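You operate a simulated robot arm through the tools that you are given. There is no shell and no other tool. Be economical: measure what you need, move in short steps, check, and stop when the job is done.

You are at the controls of a simulated two-armed robot. One attempt, no reset.

Task
On the top of the prep table, fold the orange rag in half, so that its two long edges meet.

It is judged by the outcome, as a careful person would: the job done as asked, and still so three seconds after it is handed in. It fails if anything else is knocked over, pushed out of place, dropped, spilled or broken. Flat cloth is picked up by pressing the open fingertips on it (5 to 10 N) and closing them slowly along it; thin cloth reads only 2 to 8 mm in the jaws.

Robot
Two 7-joint arms with two-finger grippers on one trunk, on a base that drives. Base frame: it is fixed to the floor where the robot stands at the start and does not move with it; the origin is under the middle of the robot, x ahead of it, y to its left, z up. Readings come in cm, rad, newtons and seconds.
The left shoulder is at the start at [5.1, 17.5, 117.7], the right one opposite. With the tool pointing down near the work surface each hand reaches from about 10 to 84 cm from the robot's upright axis, wherever it stands, measured 20 degrees to its own side. Places, roughly: top of the prep table [80, -10, 80]. Payload 2.94 kg a hand.
The TCP of each hand is the grasp point between the finger pads, 3 cm short of the fingertips. In the tool frame z runs along the fingers and y along their closing line. Largest opening 13.8 cm; the body of the gripper starts 10.9 cm behind the TCP.
Orientation is that of the tool frame in the base frame, as a unit quaternion [w, x, y, z]. With the fingers straight down and closing along the base's y, the tool's x points along the base's -x, its y along +y and its z along -z.

Tools
- The arms move only by the tool arm_command. It takes "left_commands", "right_commands" or both (then of equal length, played together; a hand with none holds still); each is a list of rows, each an object of numbers (a shift or turn left out is 0, a gripper value left out holds the last): "tx", "ty", "tz": the shift along the tool's x, y, z in m; "ax", "ay", "az": the turn, a rotation vector about the tool's x, y, z in rad; "jaw": the finger opening in m, from 0 to 0.138. In form: [{"tx": .., "ty": .., "tz": .., "ax": .., "ay": .., "az": .., "jaw": ..}, ...]. A call has 1 to 10 rows; each row shifts and turns the commanded pose from where the row before left it, along the tool's axes as they then stand. Each row takes 0.2 s and may step no farther than 5 cm and 0.15 rad from the row before; otherwise, or with a gripper value out of range, the whole call is refused. A pose out of reach is approached as far as the arm can. The call stops where the force on the tool passes 40 N (or 10 N more than at its start, if that is more) or the arm is blocked; 0.2 s more then pass. The fingers move at their own pace and stop on an object; they squeeze with about 21 N. The grip force told is the motor's: it shows also when the fingers shut on nothing. Time passes only in rows, and 0.2 s behind the last, so rows that do not move let the fingers close. The reply holds the time, the measured pose of the TCP, the force on the tool along the base axes, the opening and the grip force, in the units named above and with some noise, with the torque about the TCP (base axes, N m) and any sound that the robot's microphone picked up.
- Cameras (640 x 400 px; columns grow to the right, rows downward): "scene" is now at [10.28, -1.19, 162.88]; the picture's right is [-0.17, -0.99, -0.00], its down [-0.92, 0.16, -0.37] and it looks along [0.36, -0.06, -0.93] (base axes); focal length 285 px, centre (320, 200). "left" rides on the left gripper at [7.1, -1.9, -14.6] in its tool frame; the picture's right is [0.26, 0.97, 0.00], its down [-0.85, 0.23, -0.48] and it looks along [-0.46, 0.12, 0.88] (tool axes); focal length 280 px, centre (320, 200). "right" rides on the right gripper at [7.1, 1.9, -14.6] in its tool frame; the picture's right is [-0.26, 0.96, 0.00], its down [-0.85, -0.23, -0.48] and it looks along [-0.46, -0.12, 0.88] (tool axes); focal length 280 px, centre (320, 200). There is no depth. A picture from a camera that has moved, and an enlarged one, comes with that camera's place and axes in the base frame and with its lens.
- snapshot(camera): a new picture of that camera. The clock stands still meanwhile.
- slide_trunk(by): slides the trunk up (or, below 0, down) by that many cm; the arms and the scene camera ride with it, the base frame stays. It gives what a move gives, with no picture.
- steer(legs): drives the robot by 1 to 6 legs, each [ahead, turn to the left] in cm and rad, along the robot's own axes; the way and the turn of a leg run together, so that a leg with both is an arc; at most 150 cm and 3.142 rad a leg. The arms and the cameras ride along, it lands a little off, and it stops where it bumps. It gives what a move gives.
- turn_head(pan, tilt): turns the head with the scene camera to pan (to the left, within 2.094 rad either way) and tilt (down, from -0.506 to 1.204), counted from straight ahead of the robot. It gives what a move gives.
- close_up(camera, box): a new picture of the part [left, top, right, bottom] of that camera's present view, enlarged. The clock stands still meanwhile.
- sign_off(): hands the job in; it is judged then, once.

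Go step by step. Nothing tells you exact positions but the pictures and the camera data: compare them with the known pose of the tool, close in by small moves and look again before you grip or let go. The budget is 120 turns and 100 pictures, counting those below and the enlarged ones. Unless the task says otherwise, let go and move clear before handing in, and close with one line.

The tools are called after "Call:" as name(argument=value, ...) on one line, values as JSON. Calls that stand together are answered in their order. arm_command: Moves the arms, as the interface text tells. Its arguments: {"type":"object","properties":{"left_commands":{"type":"array","items":{"type":"object","properties":{"tx":{"type":"number"},"ty":{"type":"number"},"tz":{"type":"number"},"ax":{"type":"number"},"ay":{"type":"number"},"az":{"type":"number"},"jaw":{"type":"number"}}}},"right_commands":{"type":"array","items":{"type":"object","properties":{"tx":{"type":"number"},"ty":{"type":"number"},"tz":{"type":"number"},"ax":{"type":"number"},"ay":{"type":"number"},"az":{"type":"number"},"jaw":{"type":"number"}}}}},"required":[]} The other tools are called the same way: slide_trunk (by) slides the trunk up or down; steer (legs) drives the base; turn_head (pan, tilt) turns the head that bears the scene camera; snapshot (camera) takes a picture; close_up (camera, box) takes an enlarged picture of a part of a camera's view; sign_off () hands the job in.

At the start:

```text
time_s: 0.0
left_ee_pos: [51.01, -1.04, 99.46]
left_tool_rot: [0.001, 0.0, 1.0, 0.0]
left_force: [-0.1, -1.3, 0.0]
left_ft_torque: [-0.01, 0.0, -0.01]
left_grip_width: 13.82
left_grip_force: 0.0
right_ee_pos: [36.0, -36.21, 100.04]
right_tool_rot: [-0.001, 0.0, 1.0, 0.0]
right_force: [-0.2, 0.6, 0.2]
right_ft_torque: [-0.02, 0.0, -0.02]
right_grip_width: 13.77
right_grip_force: 0.1
trunk travel left (down, up): [-35.0, 38.4]
robot x, y, heading: [0.28, -0.43, 0.002]
head pan, tilt: [-0.171, 1.196]
```

scene: 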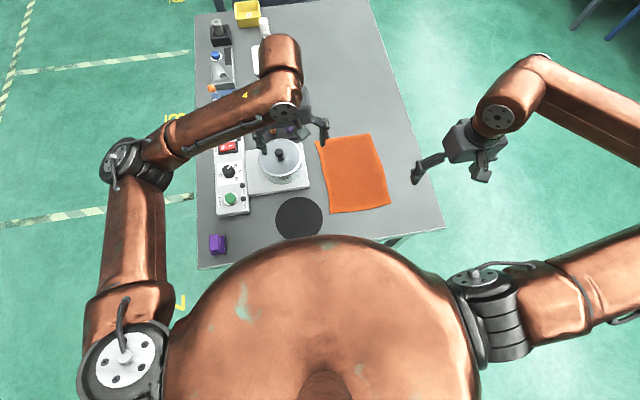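
right: 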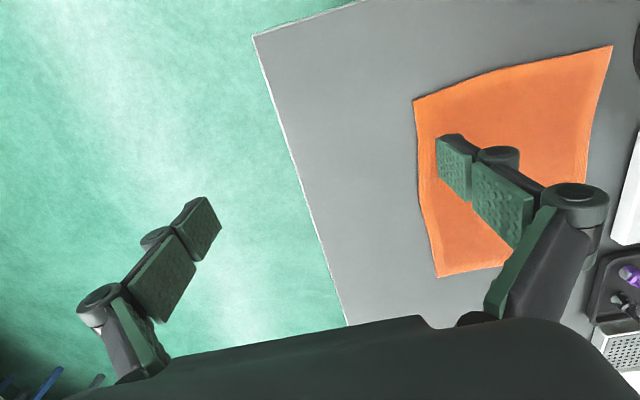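
left: 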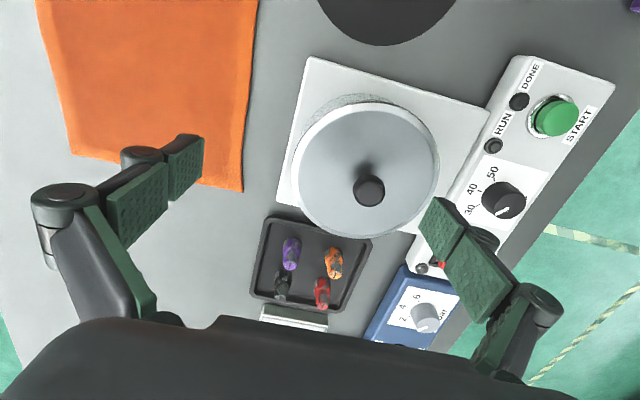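

The rag lies flat, with corners near (64,-9), (64,-28), (37,-28) and (37,-9), so its long edges run along x. A lidded instrument stands about 4 cm to the left of it, with its knob top at about z 95. I plan to carry the right long edge over to the left one, with the left hand on the far corner and the right hand on the near corner, so I'll raise both hands and bring them above those corners first.

Call:
arm_command(left_commands=[{"tz": -0.04}, {"tz": -0.04}, {"ty": -0.04, "tx": -0.015}, {"ty": -0.04, "tx": -0.015, "jaw": 0.03}, {"ty": -0.04, "tx": -0.015}, {"ty": -0.04, "tx": -0.015}, {"ty": -0.04, "tx": -0.015}, {"ty": -0.045, "tx": -0.015}, {}], right_commands=[{"tz": -0.02}, {}, {"jaw": 0.03}, {}, {"tx": -0.01, "ty": 0.02}, {"tx": -0.01, "ty": 0.02}, {"tx": -0.01, "ty": 0.02}, {"tx": -0.01, "ty": 0.04}, {}])

Call:
snapshot(camera="scene")

Call:
snapshot(camera="left")

Call:
snapshot(camera="right")

```text
time_s: 2.0
left_ee_pos: [60.0, -25.01, 107.52]
left_tool_rot: [-0.001, 0.0, 1.0, 0.0]
left_force: [0.0, 0.9, 0.4]
left_ft_torque: [-0.02, 0.04, 0.0]
left_grip_width: 2.99
left_grip_force: 0.1
left hand out of reach, approached as far as the arm can: row 8
right_ee_pos: [40.01, -25.8, 102.18]
right_tool_rot: [0.0, 0.0, 1.0, -0.001]
right_force: [-0.1, -0.2, -0.2]
right_ft_torque: [-0.07, 0.08, -0.03]
right_grip_width: 3.0
right_grip_force: 0.0
trunk travel left (down, up): [-35.0, 38.4]
robot x, y, heading: [-0.31, -0.15, 0.001]
head pan, tilt: [-0.171, 1.196]
```

```text
96 pictures are left
camera scene: at [10.33, -0.96, 162.88], right [-0.17, -0.99, 0.0], down [-0.92, 0.16, -0.37], along [0.36, -0.06, -0.93], focal length 285 px, centre (320, 200)
```

scene: 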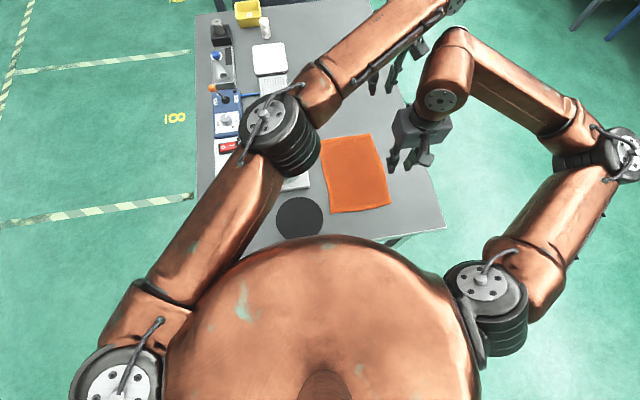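

```text
95 pictures are left
camera left: at [52.95, -26.94, 122.22], right [-0.26, 0.97, 0.0], down [0.85, 0.23, 0.48], along [0.46, 0.12, -0.88], focal length 280 px, centre (320, 200)
```

left: 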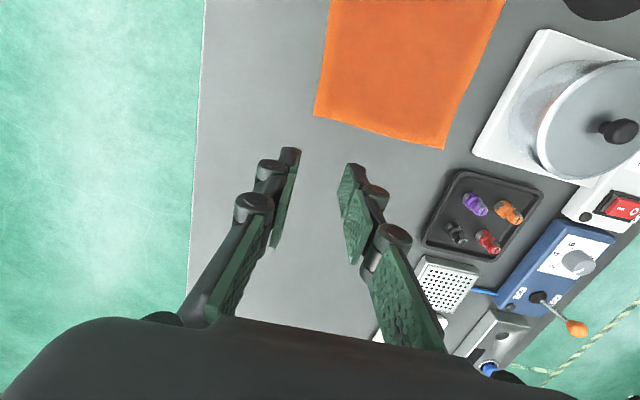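

```text
94 pictures are left
camera right: at [32.99, -23.9, 116.72], right [0.26, 0.96, 0.0], down [0.85, -0.23, 0.48], along [0.46, -0.13, -0.88], focal length 280 px, centre (320, 200)
```

right: 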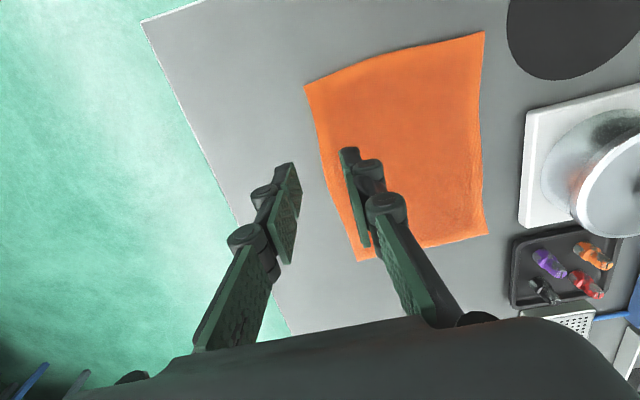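

From three views, the table top works out at z≈86, not 80. The rag corners are near (60,-26), (60,-8), (36,-26) and (36,-8). I'll bring both hands over the right edge, just inside the corners, and lower them to about 2 cm above the cloth.

Call:
arm_command(left_commands=[{"tx": 0.025, "ty": 0.014, "jaw": 0.024}, {"tz": 0.04}, {"tz": 0.04}, {"tz": 0.04}, {"tz": 0.035}, {}], right_commands=[{"tx": 0.015, "ty": 0.022, "jaw": 0.024}, {"tz": 0.025}, {"tz": 0.025}, {"tz": 0.025}, {"tz": 0.027}, {}])

Call:
snapshot(camera="scene")

Call:
snapshot(camera="left")

Call:
snapshot(camera="right")

```text
time_s: 3.4
left_ee_pos: [57.17, -23.35, 91.68]
left_tool_rot: [0.0, -0.001, 1.0, 0.0]
left_force: [-0.9, 0.3, -0.9]
left_ft_torque: [-0.01, -0.02, 0.0]
left_grip_width: 2.42
left_grip_force: 0.0
right_ee_pos: [38.43, -24.01, 92.04]
right_tool_rot: [0.0, 0.001, 1.0, 0.0]
right_force: [-0.9, 0.5, -0.7]
right_ft_torque: [0.0, -0.03, -0.02]
right_grip_width: 2.39
right_grip_force: 0.1
trunk travel left (down, up): [-35.0, 38.4]
robot x, y, heading: [0.13, -0.06, 0.0]
head pan, tilt: [-0.171, 1.196]
```

```text
93 pictures are left
camera scene: at [10.21, -1.15, 162.9], right [-0.17, -0.99, 0.0], down [-0.92, 0.16, -0.37], along [0.36, -0.06, -0.93], focal length 285 px, centre (320, 200)
```

scene: 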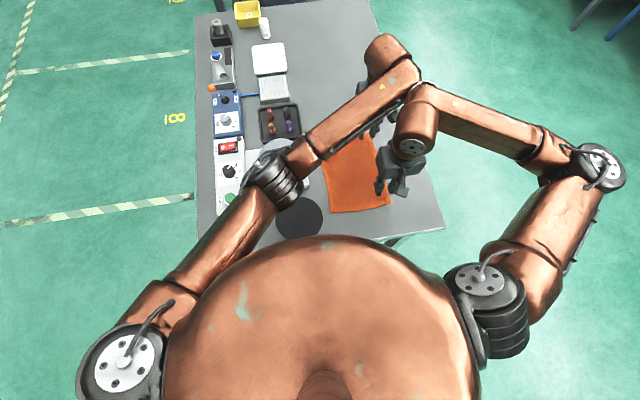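

```text
92 pictures are left
camera left: at [50.14, -25.38, 106.55], right [-0.26, 0.96, 0.0], down [0.85, 0.23, 0.48], along [0.46, 0.13, -0.88], focal length 280 px, centre (320, 200)
```

left: 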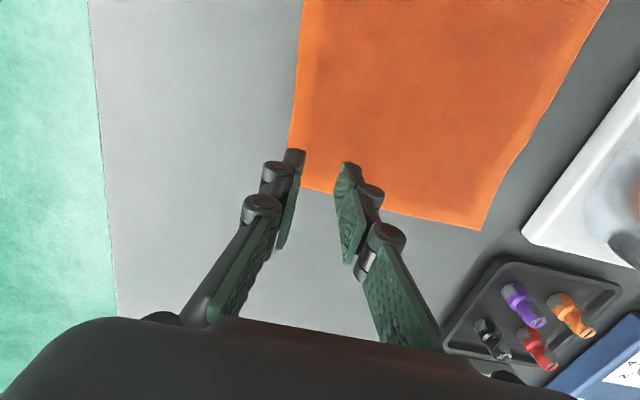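

```text
91 pictures are left
camera right: at [31.32, -22.12, 106.63], right [0.26, 0.96, 0.0], down [0.85, -0.23, 0.48], along [0.46, -0.13, -0.88], focal length 280 px, centre (320, 200)
```

right: 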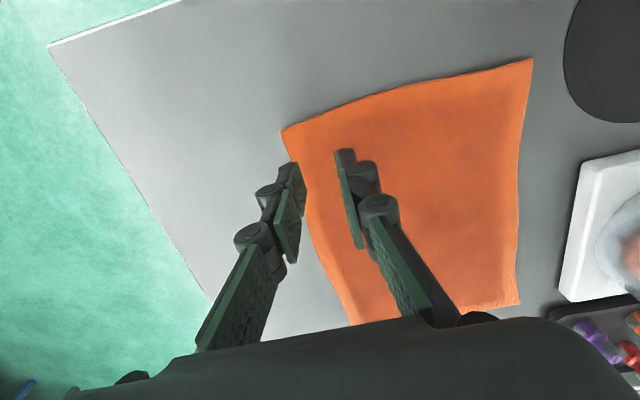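

Both hands are over the right edge, with each outer finger about on the hem. I'll shift the right hand 5 mm further in and feel down towards the cloth.

Call:
arm_command(left_commands=[{"tz": 0.005}, {"tz": 0.005}, {"tz": 0.005}, {}], right_commands=[{"tz": 0.006, "ty": 0.005}, {"tz": 0.006}, {"tz": 0.006}, {}])

Call:
close_up(camera="left", box=[220, 100, 420, 225])

Call:
close_up(camera="right", box=[220, 100, 420, 225])

```text
time_s: 4.4
left_ee_pos: [57.53, -23.15, 90.03]
left_tool_rot: [-0.001, -0.004, 1.0, 0.003]
left_force: [0.5, 0.2, -0.7]
left_ft_torque: [0.02, 0.02, 0.01]
left_grip_width: 2.39
left_grip_force: 0.1
right_ee_pos: [38.54, -23.35, 90.27]
right_tool_rot: [0.002, 0.0, 1.0, 0.001]
right_force: [-0.4, 1.1, 0.3]
right_ft_torque: [-0.02, -0.03, 0.01]
right_grip_width: 2.4
right_grip_force: 0.1
trunk travel left (down, up): [-35.0, 38.4]
robot x, y, heading: [0.24, -0.47, 0.005]
head pan, tilt: [-0.171, 1.196]
```

```text
3.20 times, centred on (320, 162) of left
camera zoom: at [50.45, -25.28, 104.82], right [-0.27, 0.96, 0.01], down [0.85, 0.24, 0.48], along [0.46, 0.13, -0.88], focal length 897 px, centre (320, 320)
```

zoom: 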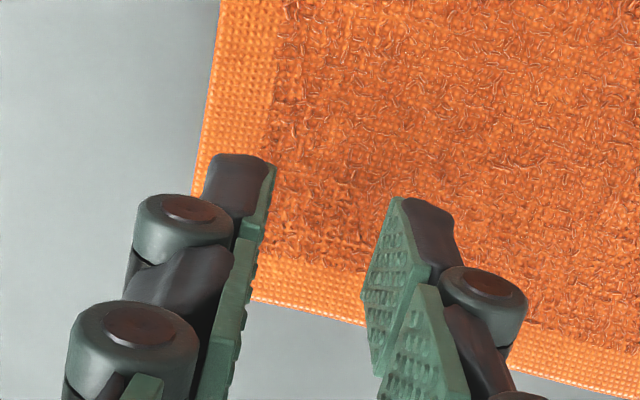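

```text
3.20 times, centred on (320, 162) of right
camera zoom: at [31.37, -21.51, 104.77], right [0.26, 0.97, 0.0], down [0.85, -0.23, 0.48], along [0.46, -0.12, -0.88], focal length 897 px, centre (320, 320)
```

zoom: 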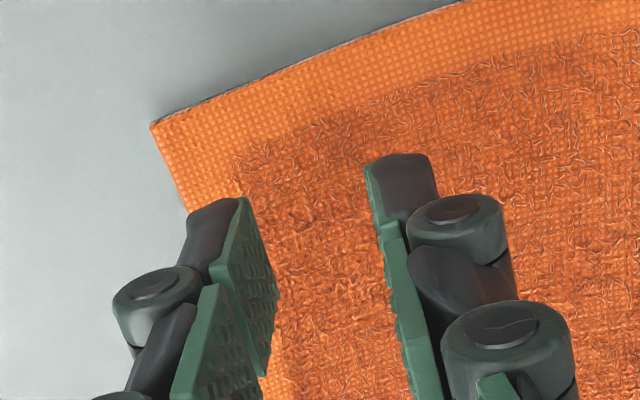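

The outer fingers now sit on the hem just inside the edge. I'll keep going down in small steps until I feel contact.

Call:
arm_command(left_commands=[{"tz": 0.003}, {"tz": 0.003}, {"tz": 0.003}, {}], right_commands=[{"tz": 0.003}, {"tz": 0.003}, {"tz": 0.003}, {}])

```text
time_s: 5.4
left_ee_pos: [57.43, -23.16, 89.08]
left_tool_rot: [0.0, -0.005, 1.0, 0.002]
left_force: [0.3, 0.3, -1.2]
left_ft_torque: [-0.02, 0.0, 0.01]
left_grip_width: 2.38
left_grip_force: 0.1
right_ee_pos: [38.43, -23.51, 89.3]
right_tool_rot: [0.0, 0.0, 1.0, -0.001]
right_force: [0.4, 0.0, -0.5]
right_ft_torque: [-0.02, -0.01, -0.01]
right_grip_width: 2.39
right_grip_force: 0.0
trunk travel left (down, up): [-35.0, 38.4]
robot x, y, heading: [0.31, 0.15, -0.002]
head pan, tilt: [-0.171, 1.196]
```

Call:
arm_command(left_commands=[{"tz": 0.003}, {"tz": 0.002}, {}], right_commands=[{"tz": 0.003}, {"tz": 0.003}, {}])

```text
time_s: 6.2
left_ee_pos: [57.49, -23.11, 88.64]
left_tool_rot: [-0.002, -0.004, 1.0, 0.002]
left_force: [-1.1, 0.2, 0.9]
left_ft_torque: [0.04, 0.03, -0.01]
left_grip_width: 2.42
left_grip_force: 0.0
right_ee_pos: [38.51, -23.55, 88.82]
right_tool_rot: [0.001, 0.0, 1.0, 0.0]
right_force: [-0.5, 0.4, 0.9]
right_ft_torque: [0.03, 0.0, 0.0]
right_grip_width: 2.4
right_grip_force: 0.0
trunk travel left (down, up): [-35.0, 38.4]
robot x, y, heading: [0.34, 0.19, -0.001]
head pan, tilt: [-0.171, 1.196]
```

No contact yet, so I'll continue down in 2 mm steps.

Call:
arm_command(left_commands=[{"tz": 0.002}, {"tz": 0.002}, {}], right_commands=[{"tz": 0.002}, {"tz": 0.002}, {}])

Call:
close_up(camera="right", box=[220, 100, 420, 225])

```text
time_s: 7.0
left_ee_pos: [57.53, -23.23, 88.34]
left_tool_rot: [0.0, -0.004, 1.0, 0.002]
left_force: [-0.5, 0.3, 1.2]
left_ft_torque: [0.02, 0.04, -0.05]
left_grip_width: 2.4
left_grip_force: 0.0
right_ee_pos: [38.56, -23.53, 88.33]
right_tool_rot: [0.0, 0.002, 1.0, 0.0]
right_force: [1.5, 0.0, 4.0]
right_ft_torque: [-0.03, -0.03, 0.0]
right_grip_width: 2.37
right_grip_force: 0.0
trunk travel left (down, up): [-35.0, 38.4]
robot x, y, heading: [-0.39, 0.29, -0.001]
head pan, tilt: [-0.171, 1.196]
```

```text
3.20 times, centred on (320, 162) of right
camera zoom: at [31.47, -21.75, 102.82], right [0.26, 0.96, 0.0], down [0.85, -0.23, 0.48], along [0.46, -0.13, -0.88], focal length 897 px, centre (320, 320)
```

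zoom: 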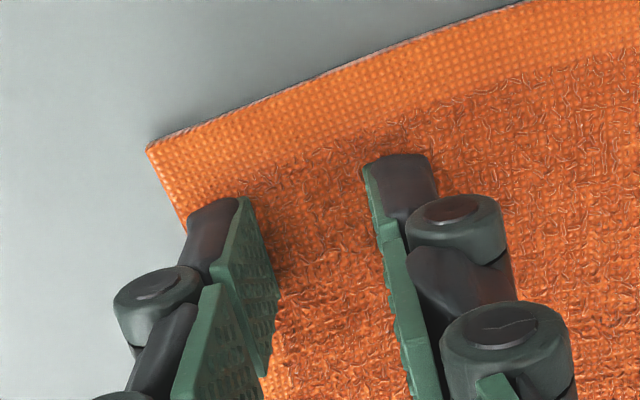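

The right hand has made contact at 4 N. I'll press both a little more, aiming for 5 to 10 N.

Call:
arm_command(left_commands=[{"tz": 0.002}, {"tz": 0.001}, {}], right_commands=[{"tz": 0.001}, {}, {}])

```text
time_s: 7.8
left_ee_pos: [57.72, -23.09, 88.28]
left_tool_rot: [0.001, -0.004, 1.0, 0.0]
left_force: [-1.0, -0.6, 1.7]
left_ft_torque: [-0.01, 0.02, -0.01]
left_grip_width: 2.36
left_grip_force: 0.0
right_ee_pos: [38.6, -23.69, 88.19]
right_tool_rot: [0.001, 0.002, 1.0, 0.0]
right_force: [5.5, -1.0, 20.6]
right_ft_torque: [-0.07, -0.13, -0.01]
right_grip_width: 2.37
right_grip_force: 0.0
trunk travel left (down, up): [-35.0, 38.4]
robot x, y, heading: [-0.07, 0.21, 0.001]
head pan, tilt: [-0.171, 1.196]
```

Call:
arm_command(left_commands=[{"tz": 0.001}, {}, {}], right_commands=[{"tz": -0.0007}, {}, {}])

```text
time_s: 8.6
left_ee_pos: [57.66, -23.02, 88.3]
left_tool_rot: [0.001, -0.003, 1.0, 0.0]
left_force: [-0.7, 1.5, 5.4]
left_ft_torque: [0.05, 0.06, -0.03]
left_grip_width: 2.38
left_grip_force: 0.1
right_ee_pos: [38.57, -23.66, 88.22]
right_tool_rot: [-0.001, -0.001, 1.0, 0.0]
right_force: [5.7, -1.0, 13.9]
right_ft_torque: [-0.1, -0.14, 0.02]
right_grip_width: 2.32
right_grip_force: 0.1
trunk travel left (down, up): [-35.0, 38.4]
robot x, y, heading: [-0.04, 0.15, 0.002]
head pan, tilt: [-0.171, 1.196]
```

The left hand reads 5 N and the right 14 N. I'll ease the right a touch and close both slowly along the cloth.

Call:
arm_command(left_commands=[{"tz": 0.0003}, {"jaw": 0.022}, {"jaw": 0.02}, {"jaw": 0.018}, {"jaw": 0.016}, {"jaw": 0.014}, {"jaw": 0.012}, {}], right_commands=[{"tz": -0.0005}, {"jaw": 0.022}, {"jaw": 0.02}, {"jaw": 0.018}, {"jaw": 0.016}, {"jaw": 0.014}, {"jaw": 0.012}, {}])

Call:
close_up(camera="left", box=[220, 100, 420, 225])

Call:
close_up(camera="right", box=[220, 100, 420, 225])

```text
time_s: 10.4
left_ee_pos: [57.53, -23.15, 88.16]
left_tool_rot: [0.001, -0.004, 1.0, 0.0]
left_force: [-1.4, -0.1, 4.2]
left_ft_torque: [-0.04, 0.03, 0.0]
left_grip_width: 1.11
left_grip_force: 0.0
right_ee_pos: [38.5, -23.58, 88.24]
right_tool_rot: [-0.002, -0.001, 1.0, -0.001]
right_force: [0.4, -0.1, 0.7]
right_ft_torque: [0.0, -0.03, 0.0]
right_grip_width: 1.14
right_grip_force: 0.1
trunk travel left (down, up): [-35.0, 38.4]
robot x, y, heading: [0.12, -0.15, -0.004]
head pan, tilt: [-0.171, 1.196]
```

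```text
3.20 times, centred on (320, 162) of left
camera zoom: at [50.49, -25.17, 102.92], right [-0.27, 0.96, 0.0], down [0.85, 0.24, 0.48], along [0.46, 0.13, -0.88], focal length 897 px, centre (320, 320)
```

zoom: 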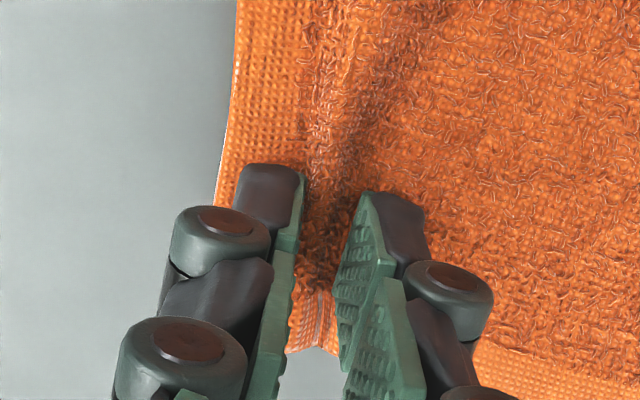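

```text
3.20 times, centred on (320, 162) of right
camera zoom: at [31.4, -21.71, 102.81], right [0.26, 0.97, 0.0], down [0.85, -0.23, 0.47], along [0.46, -0.12, -0.88], focal length 897 px, centre (320, 320)
```

zoom: 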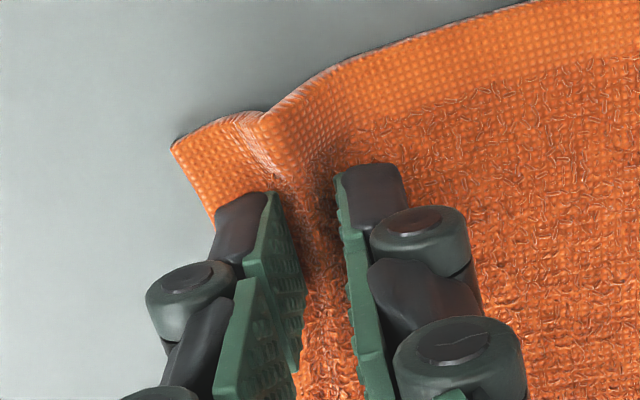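

A ridge is rising between the fingers of both hands. I'll add a little pressure on the right and finish closing.

Call:
arm_command(left_commands=[{"jaw": 0.01}, {"jaw": 0.008}, {"jaw": 0.006}, {"jaw": 0.004}, {"jaw": 0.002}, {"jaw": 0.0}, {}], right_commands=[{"jaw": 0.01, "tz": 0.0003}, {"jaw": 0.008}, {"jaw": 0.006}, {"jaw": 0.004}, {"jaw": 0.002}, {"jaw": 0.0}, {}])

Call:
close_up(camera="left", box=[220, 100, 420, 225])

Call:
close_up(camera="right", box=[220, 100, 420, 225])

```text
time_s: 12.0
left_ee_pos: [57.64, -23.1, 88.08]
left_tool_rot: [0.0, -0.006, 1.0, 0.001]
left_force: [-0.5, -0.9, 2.9]
left_ft_torque: [-0.05, 0.02, 0.02]
left_grip_width: 0.35
left_grip_force: 21.4
right_ee_pos: [38.58, -23.58, 88.34]
right_tool_rot: [0.0, 0.0, 1.0, -0.001]
right_force: [-0.3, 0.5, 1.0]
right_ft_torque: [0.01, 0.0, -0.02]
right_grip_width: 0.38
right_grip_force: 20.6
trunk travel left (down, up): [-35.0, 38.4]
robot x, y, heading: [0.3, 0.26, -0.0]
head pan, tilt: [-0.171, 1.196]
```

```text
3.20 times, centred on (320, 162) of left
camera zoom: at [50.52, -25.16, 102.87], right [-0.27, 0.96, 0.0], down [0.85, 0.24, 0.47], along [0.46, 0.13, -0.88], focal length 897 px, centre (320, 320)
```

zoom: 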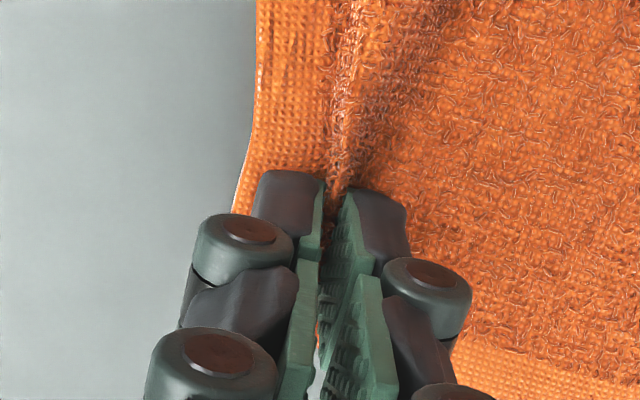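

```text
3.20 times, centred on (320, 162) of right
camera zoom: at [31.47, -21.71, 102.84], right [0.26, 0.96, 0.0], down [0.85, -0.23, 0.48], along [0.46, -0.12, -0.88], focal length 897 px, centre (320, 320)
```

zoom: 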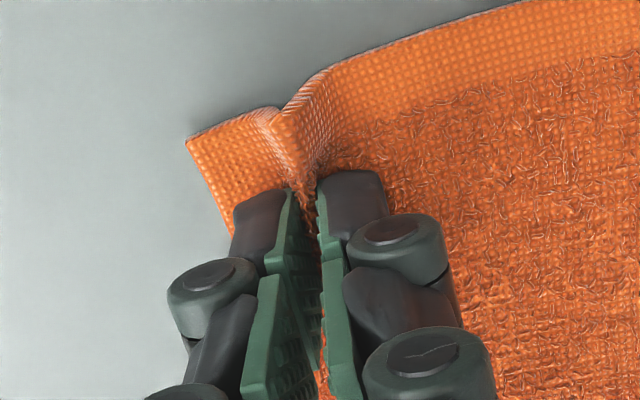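

Both grips hold, but each leaves a tail of about 1.5 cm outside the jaws, which would fold back under when I turn the edge over. I'll spread the jaws back open on the cloth, lift slightly, and re-grip right at the hem with the outer finger off the edge.

Call:
arm_command(left_commands=[{"jaw": 0.006}, {"jaw": 0.012}, {"jaw": 0.018}, {"jaw": 0.024}, {"jaw": 0.026}, {}, {"tz": -0.01}, {"ty": -0.014}, {"jaw": 0.024}, {}], right_commands=[{"jaw": 0.006}, {"jaw": 0.012}, {"jaw": 0.018}, {"jaw": 0.024}, {"jaw": 0.026}, {}, {"tz": -0.01}, {"ty": -0.014}, {"jaw": 0.024}, {}])

Call:
close_up(camera="left", box=[200, 80, 440, 230])

Call:
close_up(camera="right", box=[200, 80, 440, 230])

```text
time_s: 14.2
left_ee_pos: [57.49, -24.58, 89.04]
left_tool_rot: [0.0, -0.002, 1.0, 0.001]
left_force: [-0.4, -0.3, -0.7]
left_ft_torque: [0.01, -0.02, 0.01]
left_grip_width: 2.39
left_grip_force: 0.1
right_ee_pos: [38.65, -24.93, 89.32]
right_tool_rot: [0.002, -0.001, 1.0, 0.001]
right_force: [-0.1, -0.3, -0.1]
right_ft_torque: [0.04, 0.0, 0.01]
right_grip_width: 2.38
right_grip_force: 0.1
trunk travel left (down, up): [-35.0, 38.4]
robot x, y, heading: [-0.02, -0.19, 0.001]
head pan, tilt: [-0.171, 1.196]
```

```text
2.67 times, centred on (320, 155) of left
camera zoom: at [50.42, -26.64, 103.74], right [-0.27, 0.96, 0.0], down [0.85, 0.23, 0.48], along [0.46, 0.13, -0.88], focal length 748 px, centre (320, 320)
```

zoom: 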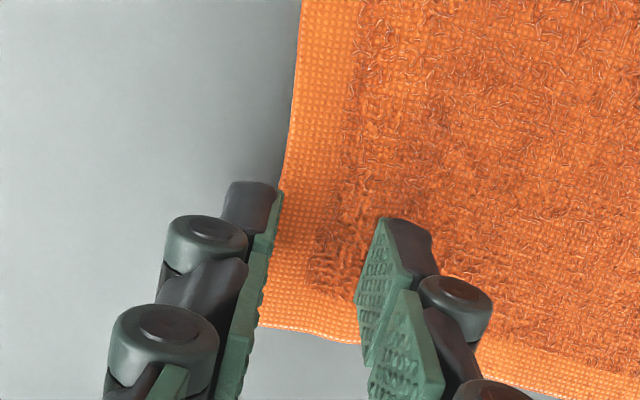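

```text
2.67 times, centred on (320, 155) of right
camera zoom: at [31.45, -23.11, 103.89], right [0.26, 0.97, 0.0], down [0.85, -0.23, 0.48], along [0.46, -0.12, -0.88], focal length 748 px, centre (320, 320)
```

zoom: 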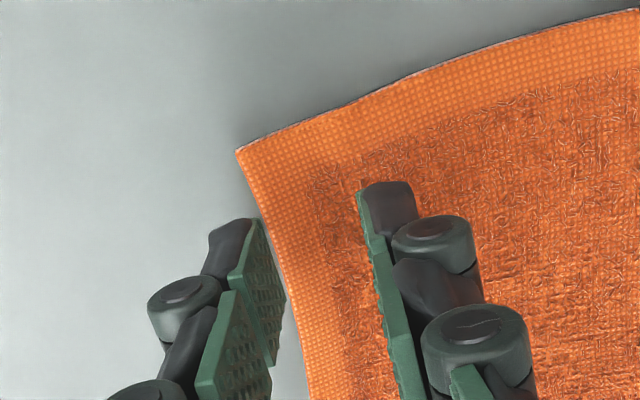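

The cloth spread back flat, and the outer fingers now sit at or just outside the hem. I'll move the left hand out 4 mm and press down again.

Call:
arm_command(left_commands=[{"ty": -0.004}, {"tz": 0.005}, {"tz": 0.003}, {"tz": 0.001}, {}], right_commands=[{}, {"tz": 0.005}, {"tz": 0.004}, {"tz": 0.001}, {}])

Call:
close_up(camera="left", box=[200, 80, 440, 230])

Call:
close_up(camera="right", box=[200, 80, 440, 230])

```text
time_s: 15.4
left_ee_pos: [57.77, -24.7, 88.08]
left_tool_rot: [0.001, -0.005, 1.0, 0.003]
left_force: [3.3, 2.3, 17.2]
left_ft_torque: [0.19, -0.07, -0.02]
left_grip_width: 2.43
left_grip_force: 0.2
right_ee_pos: [38.61, -24.8, 88.48]
right_tool_rot: [0.003, 0.0, 1.0, 0.001]
right_force: [-0.6, -0.8, 0.0]
right_ft_torque: [0.01, 0.0, -0.01]
right_grip_width: 2.37
right_grip_force: 0.0
trunk travel left (down, up): [-35.0, 38.4]
robot x, y, heading: [0.09, -0.04, -0.0]
head pan, tilt: [-0.171, 1.196]
```

```text
2.67 times, centred on (320, 155) of left
camera zoom: at [50.55, -26.87, 102.85], right [-0.27, 0.96, 0.0], down [0.85, 0.24, 0.48], along [0.46, 0.13, -0.88], focal length 748 px, centre (320, 320)
```

zoom: 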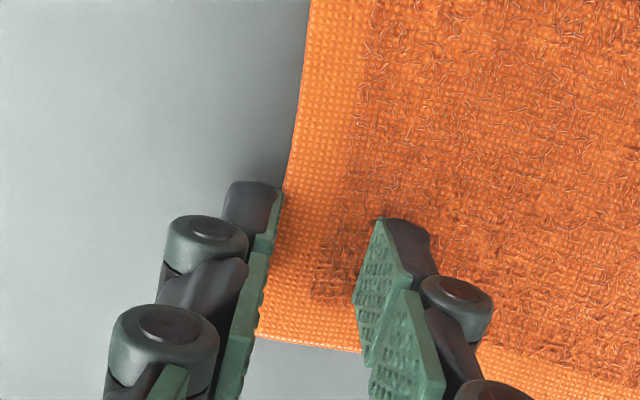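

```text
2.67 times, centred on (320, 155) of right
camera zoom: at [31.42, -22.97, 102.95], right [0.26, 0.97, 0.0], down [0.85, -0.23, 0.48], along [0.47, -0.12, -0.88], focal length 748 px, centre (320, 320)
```

zoom: 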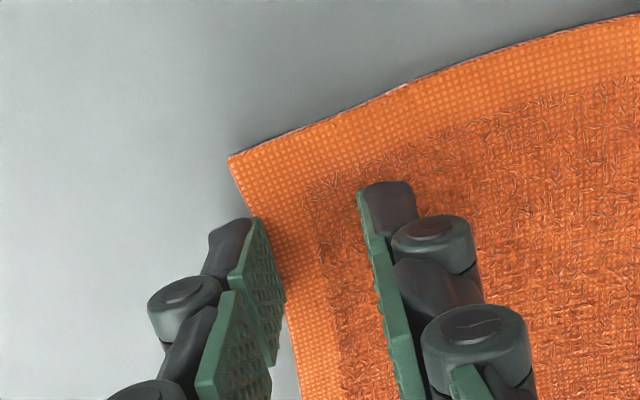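

The left finger is still on the hem, and pressing too hard at 17 N. I'll lift it, shift both hands out by 3 to 5 mm and set down again.

Call:
arm_command(left_commands=[{"tz": -0.004}, {"ty": -0.005}, {"tz": 0.002}, {"tz": 0.0012}, {}], right_commands=[{"ty": -0.003}, {}, {"tz": 0.001}, {"tz": 0.0008}, {}])

Call:
close_up(camera="left", box=[240, 110, 400, 210])

Call:
close_up(camera="right", box=[240, 110, 400, 210])

```text
time_s: 16.6
left_ee_pos: [57.44, -25.14, 88.2]
left_tool_rot: [-0.001, -0.006, 1.0, 0.002]
left_force: [-3.8, 2.1, 14.0]
left_ft_torque: [0.31, 0.12, 0.04]
left_grip_width: 2.44
left_grip_force: 0.4
right_ee_pos: [38.38, -25.14, 88.29]
right_tool_rot: [0.002, 0.0, 1.0, -0.001]
right_force: [0.1, 0.6, 2.2]
right_ft_torque: [0.0, -0.03, -0.01]
right_grip_width: 2.41
right_grip_force: 0.0
trunk travel left (down, up): [-35.0, 38.4]
robot x, y, heading: [0.03, 0.12, 0.002]
head pan, tilt: [-0.171, 1.196]
```

```text
4.00 times, centred on (320, 160) of left
camera zoom: at [50.48, -27.29, 102.87], right [-0.27, 0.96, 0.0], down [0.85, 0.24, 0.48], along [0.46, 0.13, -0.88], focal length 1122 px, centre (320, 360)
```

zoom: 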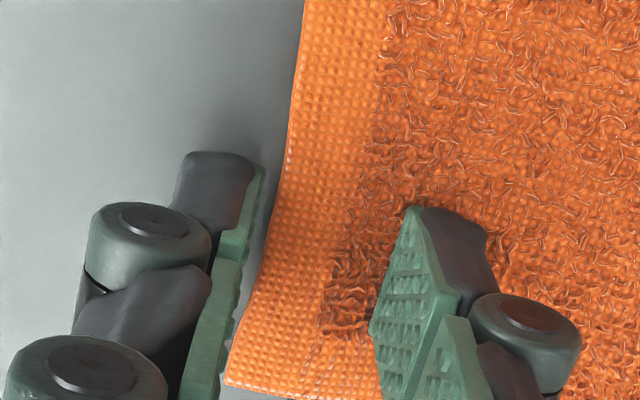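

```text
4.00 times, centred on (320, 160) of right
camera zoom: at [31.29, -23.25, 102.83], right [0.26, 0.97, 0.0], down [0.85, -0.23, 0.48], along [0.46, -0.12, -0.88], focal length 1122 px, centre (320, 360)
```

zoom: 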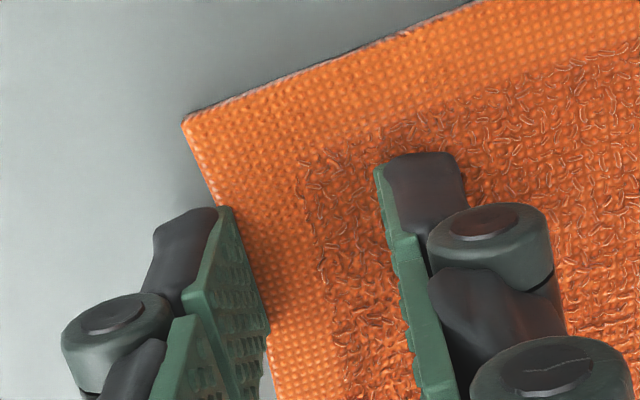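

The left outer finger is clear of the hem, and the right one is right at it. I'll nudge the right out 3 mm and press it, ease the left, and close slowly.

Call:
arm_command(left_commands=[{"tz": -0.0003}, {}, {"jaw": 0.022}, {"jaw": 0.02}, {"jaw": 0.018}, {"jaw": 0.016}, {"jaw": 0.014}, {"jaw": 0.012}, {}], right_commands=[{"ty": -0.003}, {"tz": 0.0009}, {"jaw": 0.022}, {"jaw": 0.02}, {"jaw": 0.018}, {"jaw": 0.016}, {"jaw": 0.014}, {"jaw": 0.012}, {}])

Call:
close_up(camera="left", box=[240, 110, 400, 210])

Call:
close_up(camera="right", box=[240, 110, 400, 210])

```text
time_s: 18.6
left_ee_pos: [57.49, -25.58, 88.16]
left_tool_rot: [-0.001, -0.004, 1.0, 0.003]
left_force: [-1.0, 0.6, 1.7]
left_ft_torque: [0.03, 0.02, 0.0]
left_grip_width: 1.17
left_grip_force: 0.2
right_ee_pos: [38.29, -25.52, 88.1]
right_tool_rot: [0.001, -0.002, 1.0, 0.001]
right_force: [1.1, 0.3, 5.5]
right_ft_torque: [0.08, -0.01, -0.05]
right_grip_width: 1.23
right_grip_force: 0.2
trunk travel left (down, up): [-35.0, 38.4]
robot x, y, heading: [0.08, 0.09, -0.003]
head pan, tilt: [-0.171, 1.196]
```

```text
4.00 times, centred on (320, 160) of left
camera zoom: at [50.39, -27.52, 102.9], right [-0.27, 0.96, 0.0], down [0.85, 0.24, 0.48], along [0.46, 0.13, -0.88], focal length 1122 px, centre (320, 360)
```

zoom: 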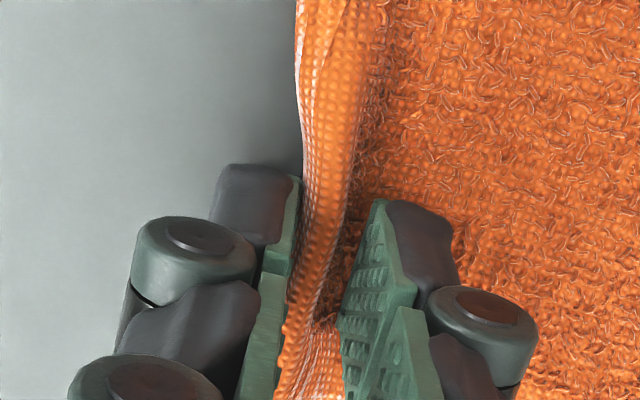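

```text
4.00 times, centred on (320, 160) of right
camera zoom: at [31.2, -23.6, 102.71], right [0.26, 0.97, 0.0], down [0.85, -0.23, 0.48], along [0.46, -0.12, -0.88], focal length 1122 px, centre (320, 360)
```

zoom: 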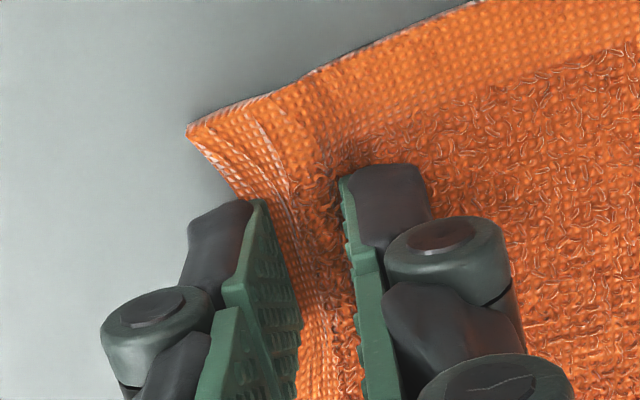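

The hem is buckling up between the fingers on both sides with no tail outside, which is what I wanted. I'll finish closing.

Call:
arm_command(left_commands=[{"jaw": 0.01, "tz": 0.0003}, {"jaw": 0.008}, {"jaw": 0.006}, {"jaw": 0.004}, {"jaw": 0.002}, {"jaw": 0.0}, {}], right_commands=[{"jaw": 0.01}, {"jaw": 0.008}, {"jaw": 0.006}, {"jaw": 0.004}, {"jaw": 0.002}, {"jaw": 0.0}, {}])

Call:
close_up(camera="left", box=[240, 110, 400, 210])

Call:
close_up(camera="right", box=[240, 110, 400, 210])

```text
time_s: 20.2
left_ee_pos: [57.61, -25.45, 88.23]
left_tool_rot: [-0.001, -0.004, 1.0, 0.001]
left_force: [-0.2, -0.4, 0.8]
left_ft_torque: [-0.02, 0.0, 0.0]
left_grip_width: 0.43
left_grip_force: 20.5
right_ee_pos: [38.44, -25.52, 88.07]
right_tool_rot: [0.0, -0.001, 1.0, 0.0]
right_force: [0.1, -0.3, 4.7]
right_ft_torque: [0.02, -0.02, 0.0]
right_grip_width: 0.34
right_grip_force: 21.0
trunk travel left (down, up): [-35.0, 38.4]
robot x, y, heading: [0.26, -0.01, -0.005]
head pan, tilt: [-0.171, 1.196]
```

```text
4.00 times, centred on (320, 160) of left
camera zoom: at [50.47, -27.53, 102.92], right [-0.27, 0.96, 0.0], down [0.85, 0.24, 0.48], along [0.46, 0.13, -0.88], focal length 1122 px, centre (320, 360)
```

zoom: 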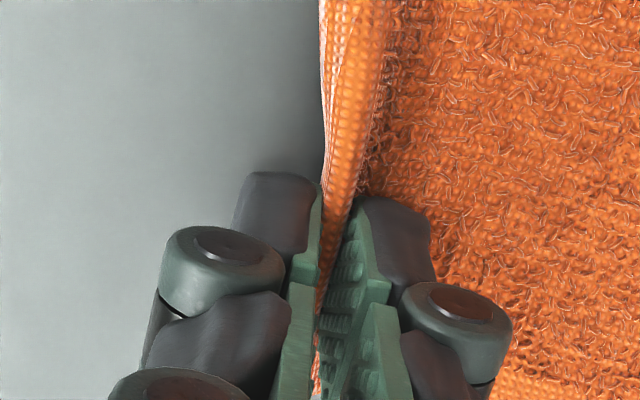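

```text
4.00 times, centred on (320, 160) of right
camera zoom: at [31.26, -23.61, 102.69], right [0.26, 0.97, 0.0], down [0.85, -0.23, 0.48], along [0.46, -0.12, -0.88], focal length 1122 px, centre (320, 360)
```

zoom: 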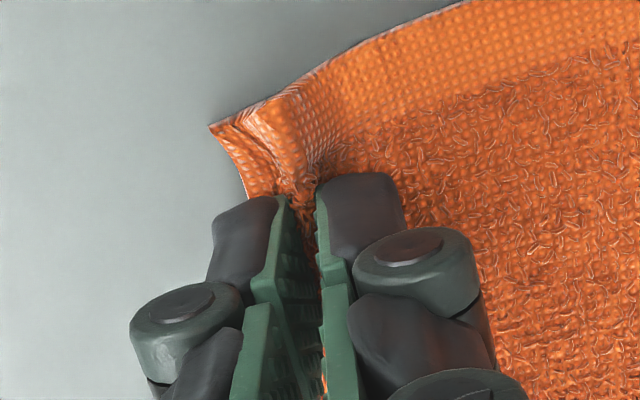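

The left grip is ideal, with the edge standing up inside the jaws. The right still has a small tail outside, so I'll redo that one about 5 mm further out.

Call:
arm_command(right_commands=[{"jaw": 0.008}, {"jaw": 0.016}, {"jaw": 0.024}, {"jaw": 0.026}, {"tz": -0.006}, {"ty": -0.004}, {"jaw": 0.024}, {"tz": 0.004}, {"tz": 0.0015}, {}])

Call:
close_up(camera="right", box=[240, 110, 400, 210])

```text
time_s: 22.4
left_ee_pos: [57.33, -25.56, 88.05]
left_tool_rot: [0.001, -0.003, 1.0, 0.001]
left_force: [0.6, -0.4, 2.0]
left_ft_torque: [0.03, -0.03, -0.02]
left_grip_width: 0.4
left_grip_force: 20.8
right_ee_pos: [38.62, -25.82, 88.19]
right_tool_rot: [0.004, -0.001, 1.0, 0.001]
right_force: [-1.7, -0.7, 4.1]
right_ft_torque: [0.05, 0.01, 0.02]
right_grip_width: 2.37
right_grip_force: 0.0
trunk travel left (down, up): [-35.0, 38.4]
robot x, y, heading: [0.11, -0.08, -0.003]
head pan, tilt: [-0.171, 1.196]
```

```text
4.00 times, centred on (320, 160) of right
camera zoom: at [31.35, -23.92, 102.76], right [0.26, 0.97, 0.0], down [0.85, -0.23, 0.48], along [0.46, -0.12, -0.88], focal length 1122 px, centre (320, 360)
```

zoom: 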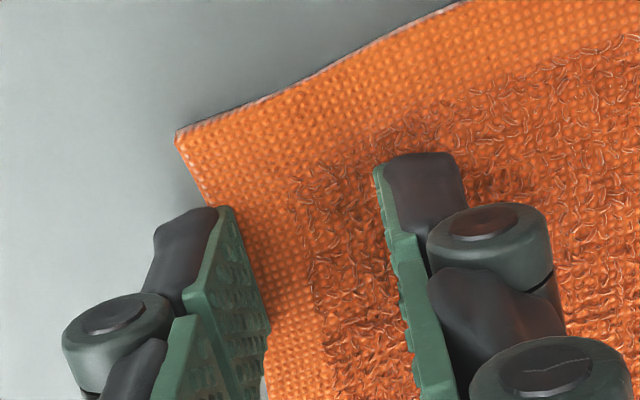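

Call:
arm_command(right_commands=[{"tz": -0.006}, {"ty": -0.007}, {"tz": 0.004}, {"tz": 0.0017}, {}])

Call:
close_up(camera="right", box=[240, 110, 400, 210])

```text
time_s: 23.6
left_ee_pos: [57.21, -25.85, 88.21]
left_tool_rot: [0.0, 0.0, 1.0, 0.001]
left_force: [0.3, 0.0, 1.4]
left_ft_torque: [0.01, -0.04, -0.02]
left_grip_width: 0.41
left_grip_force: 20.5
right_ee_pos: [38.57, -26.49, 88.25]
right_tool_rot: [0.001, 0.002, 1.0, 0.0]
right_force: [2.9, 1.8, 9.2]
right_ft_torque: [0.21, -0.06, -0.05]
right_grip_width: 2.39
right_grip_force: 0.2
trunk travel left (down, up): [-35.0, 38.4]
robot x, y, heading: [-0.16, -0.23, -0.005]
head pan, tilt: [-0.171, 1.196]
```

```text
4.00 times, centred on (320, 160) of right
camera zoom: at [31.42, -24.71, 102.71], right [0.26, 0.96, 0.0], down [0.85, -0.23, 0.48], along [0.46, -0.13, -0.88], focal length 1122 px, centre (320, 360)
```

zoom: 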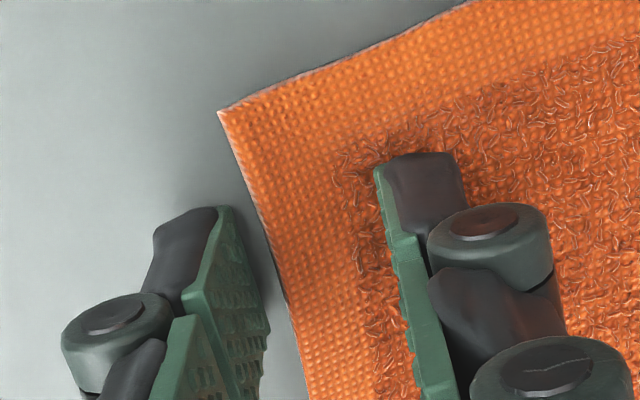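

The outer finger is clear of the hem and the force is 9 N, so I'll close slowly.

Call:
arm_command(right_commands=[{"jaw": 0.021}, {"jaw": 0.018}, {"jaw": 0.015}, {"jaw": 0.012, "tz": 0.0003}, {"jaw": 0.009}, {"jaw": 0.006}, {"jaw": 0.003}, {"jaw": 0.0}, {}])

Call:
close_up(camera="right", box=[240, 110, 400, 210])

```text
time_s: 25.6
left_ee_pos: [57.29, -25.83, 88.34]
left_tool_rot: [0.001, -0.001, 1.0, 0.0]
left_force: [-0.4, 0.4, 1.0]
left_ft_torque: [0.01, 0.01, -0.02]
left_grip_width: 0.43
left_grip_force: 20.9
right_ee_pos: [38.45, -26.63, 88.06]
right_tool_rot: [-0.001, 0.0, 1.0, 0.001]
right_force: [-0.7, -0.2, 2.2]
right_ft_torque: [0.0, 0.01, 0.01]
right_grip_width: 0.3
right_grip_force: 20.9
trunk travel left (down, up): [-35.0, 38.4]
robot x, y, heading: [0.05, 0.09, -0.003]
head pan, tilt: [-0.171, 1.196]
```

```text
4.00 times, centred on (320, 160) of right
camera zoom: at [31.36, -24.71, 102.64], right [0.26, 0.96, 0.0], down [0.85, -0.23, 0.47], along [0.46, -0.12, -0.88], focal length 1122 px, centre (320, 360)
```

zoom: 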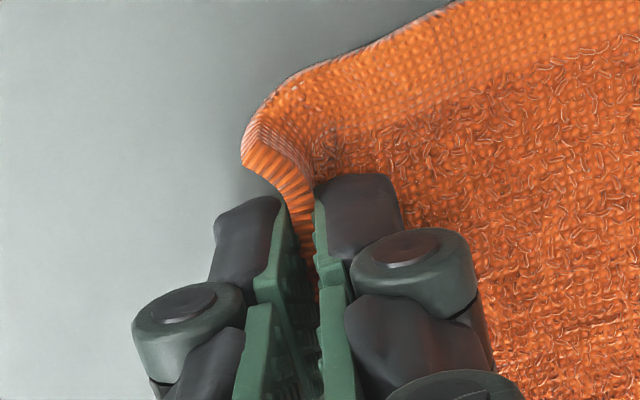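

Both corners are now gripped with the edge inside the jaws. I'll lift along an arc to the halfway point of the fold and look.

Call:
arm_command(left_commands=[{"tz": -0.02, "ty": 0.007}, {"tz": -0.02, "ty": 0.012}, {"tz": -0.016, "ty": 0.014}, {"tz": -0.013, "ty": 0.015}, {"tz": -0.008, "ty": 0.02}, {"tz": -0.003, "ty": 0.02}, {}, {}], right_commands=[{"tz": -0.02, "ty": 0.008}, {"tz": -0.02, "ty": 0.013}, {"tz": -0.016, "ty": 0.015}, {"tz": -0.013, "ty": 0.016}, {"tz": -0.008, "ty": 0.022}, {"tz": -0.003, "ty": 0.022}, {}, {}])

Call:
snapshot(camera="scene")

Call:
snapshot(camera="right")

Call:
snapshot(camera="left")

```text
time_s: 27.4
left_ee_pos: [58.08, -15.83, 96.43]
left_tool_rot: [-0.002, -0.011, 1.0, 0.0]
left_force: [-0.4, 0.0, 0.7]
left_ft_torque: [-0.03, 0.03, -0.06]
left_grip_width: 0.41
left_grip_force: 21.1
right_ee_pos: [38.6, -17.08, 96.2]
right_tool_rot: [0.001, -0.001, 1.0, 0.001]
right_force: [0.6, 0.2, 0.0]
right_ft_torque: [-0.04, -0.05, 0.02]
right_grip_width: 0.28
right_grip_force: 21.3
trunk travel left (down, up): [-35.0, 38.4]
robot x, y, heading: [-0.15, -0.05, -0.003]
head pan, tilt: [-0.171, 1.196]
```

```text
70 pictures are left
camera scene: at [10.3, -1.1, 162.88], right [-0.17, -0.99, 0.0], down [-0.92, 0.16, -0.37], along [0.36, -0.06, -0.93], focal length 285 px, centre (320, 200)
```

scene: 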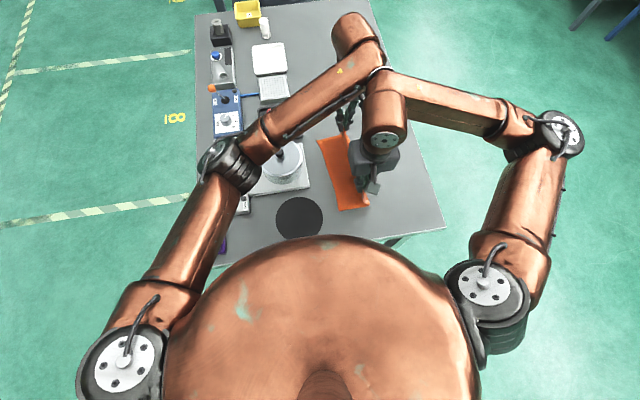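

```text
69 pictures are left
camera right: at [31.43, -15.15, 110.78], right [0.26, 0.97, 0.0], down [0.85, -0.23, 0.48], along [0.46, -0.12, -0.88], focal length 280 px, centre (320, 200)
```

right: 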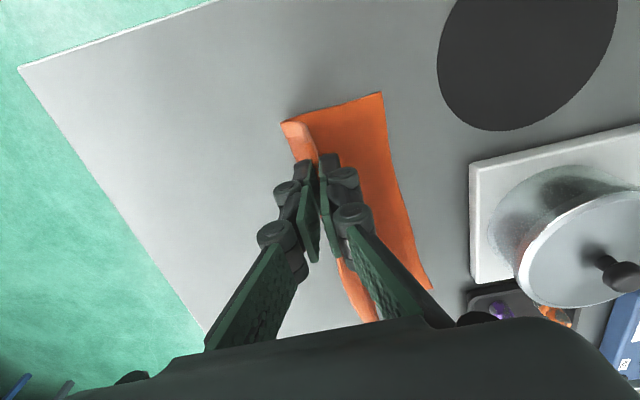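

```text
68 pictures are left
camera left: at [51.05, -18.1, 111.18], right [-0.28, 0.96, 0.0], down [0.85, 0.25, 0.47], along [0.45, 0.14, -0.88], focal length 280 px, centre (320, 200)
```

left: 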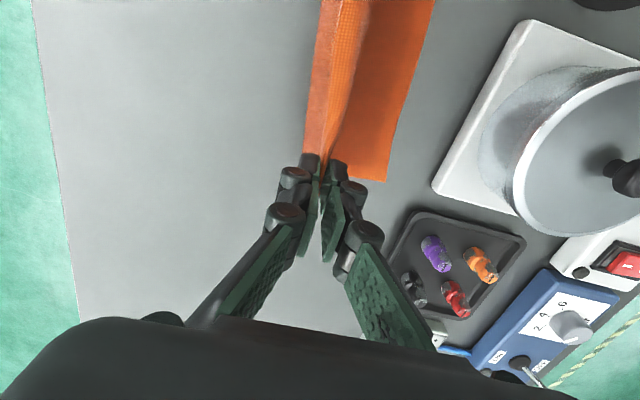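

Halfway works well, as the rag is lifted neatly along its midline. The two wrists look close in the scene view, so I'll check that gap and the left edge position before going on.

Call:
close_up(camera="scene", box=[230, 0, 470, 150])

Call:
close_up(camera="right", box=[240, 70, 480, 220])

```text
2.67 times, centred on (350, 75) of scene
camera zoom: at [10.3, -1.1, 162.88], right [-0.17, -0.99, 0.0], down [-0.92, 0.16, -0.37], along [0.36, -0.06, -0.93], focal length 761 px, centre (240, 533)
```

zoom: 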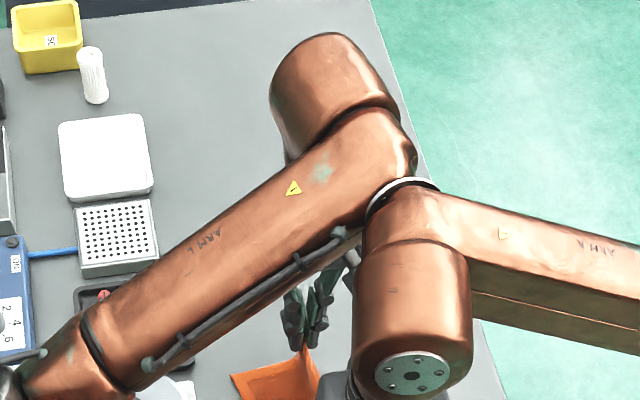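

```text
2.67 times, centred on (360, 145) of right
camera zoom: at [31.43, -15.15, 110.78], right [0.26, 0.97, 0.0], down [0.85, -0.23, 0.48], along [0.46, -0.12, -0.88], focal length 748 px, centre (213, 347)
```

zoom: 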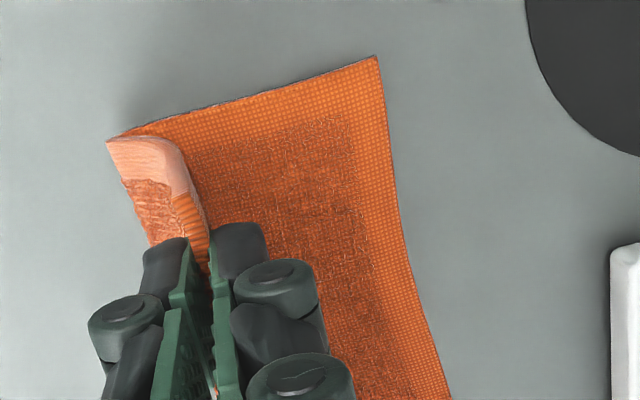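

The left hand reads about 1 cm ahead of its command, so the two wrists are probably brushing. I'll let the left hand lead to open a gap while the right holds.

Call:
arm_command(left_commands=[{"ty": 0.015, "tz": -0.001}, {"ty": 0.015, "tz": 0.003}, {}])

Call:
close_up(camera="scene", box=[230, 0, 470, 150])

```text
time_s: 28.2
left_ee_pos: [57.16, -14.28, 96.41]
left_tool_rot: [0.001, 0.002, 1.0, 0.0]
left_force: [-0.4, -0.3, 0.4]
left_ft_torque: [0.01, 0.01, 0.01]
left_grip_width: 0.41
left_grip_force: 21.0
right_ee_pos: [38.75, -17.12, 96.19]
right_tool_rot: [-0.001, 0.002, 1.0, 0.0]
right_force: [0.1, -0.6, 0.3]
right_ft_torque: [-0.01, -0.01, 0.02]
right_grip_width: 0.26
right_grip_force: 21.3
trunk travel left (down, up): [-35.0, 38.4]
robot x, y, heading: [-0.27, -0.29, -0.002]
head pan, tilt: [-0.171, 1.196]
```

```text
2.67 times, centred on (350, 75) of scene
camera zoom: at [10.31, -1.23, 162.88], right [-0.17, -0.99, 0.0], down [-0.92, 0.16, -0.37], along [0.36, -0.06, -0.93], focal length 761 px, centre (240, 533)
```

zoom: 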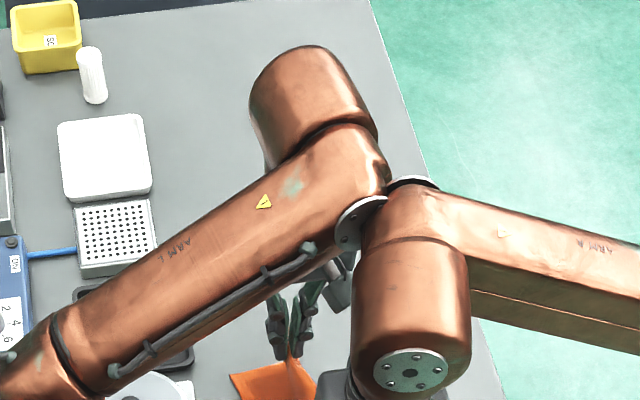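

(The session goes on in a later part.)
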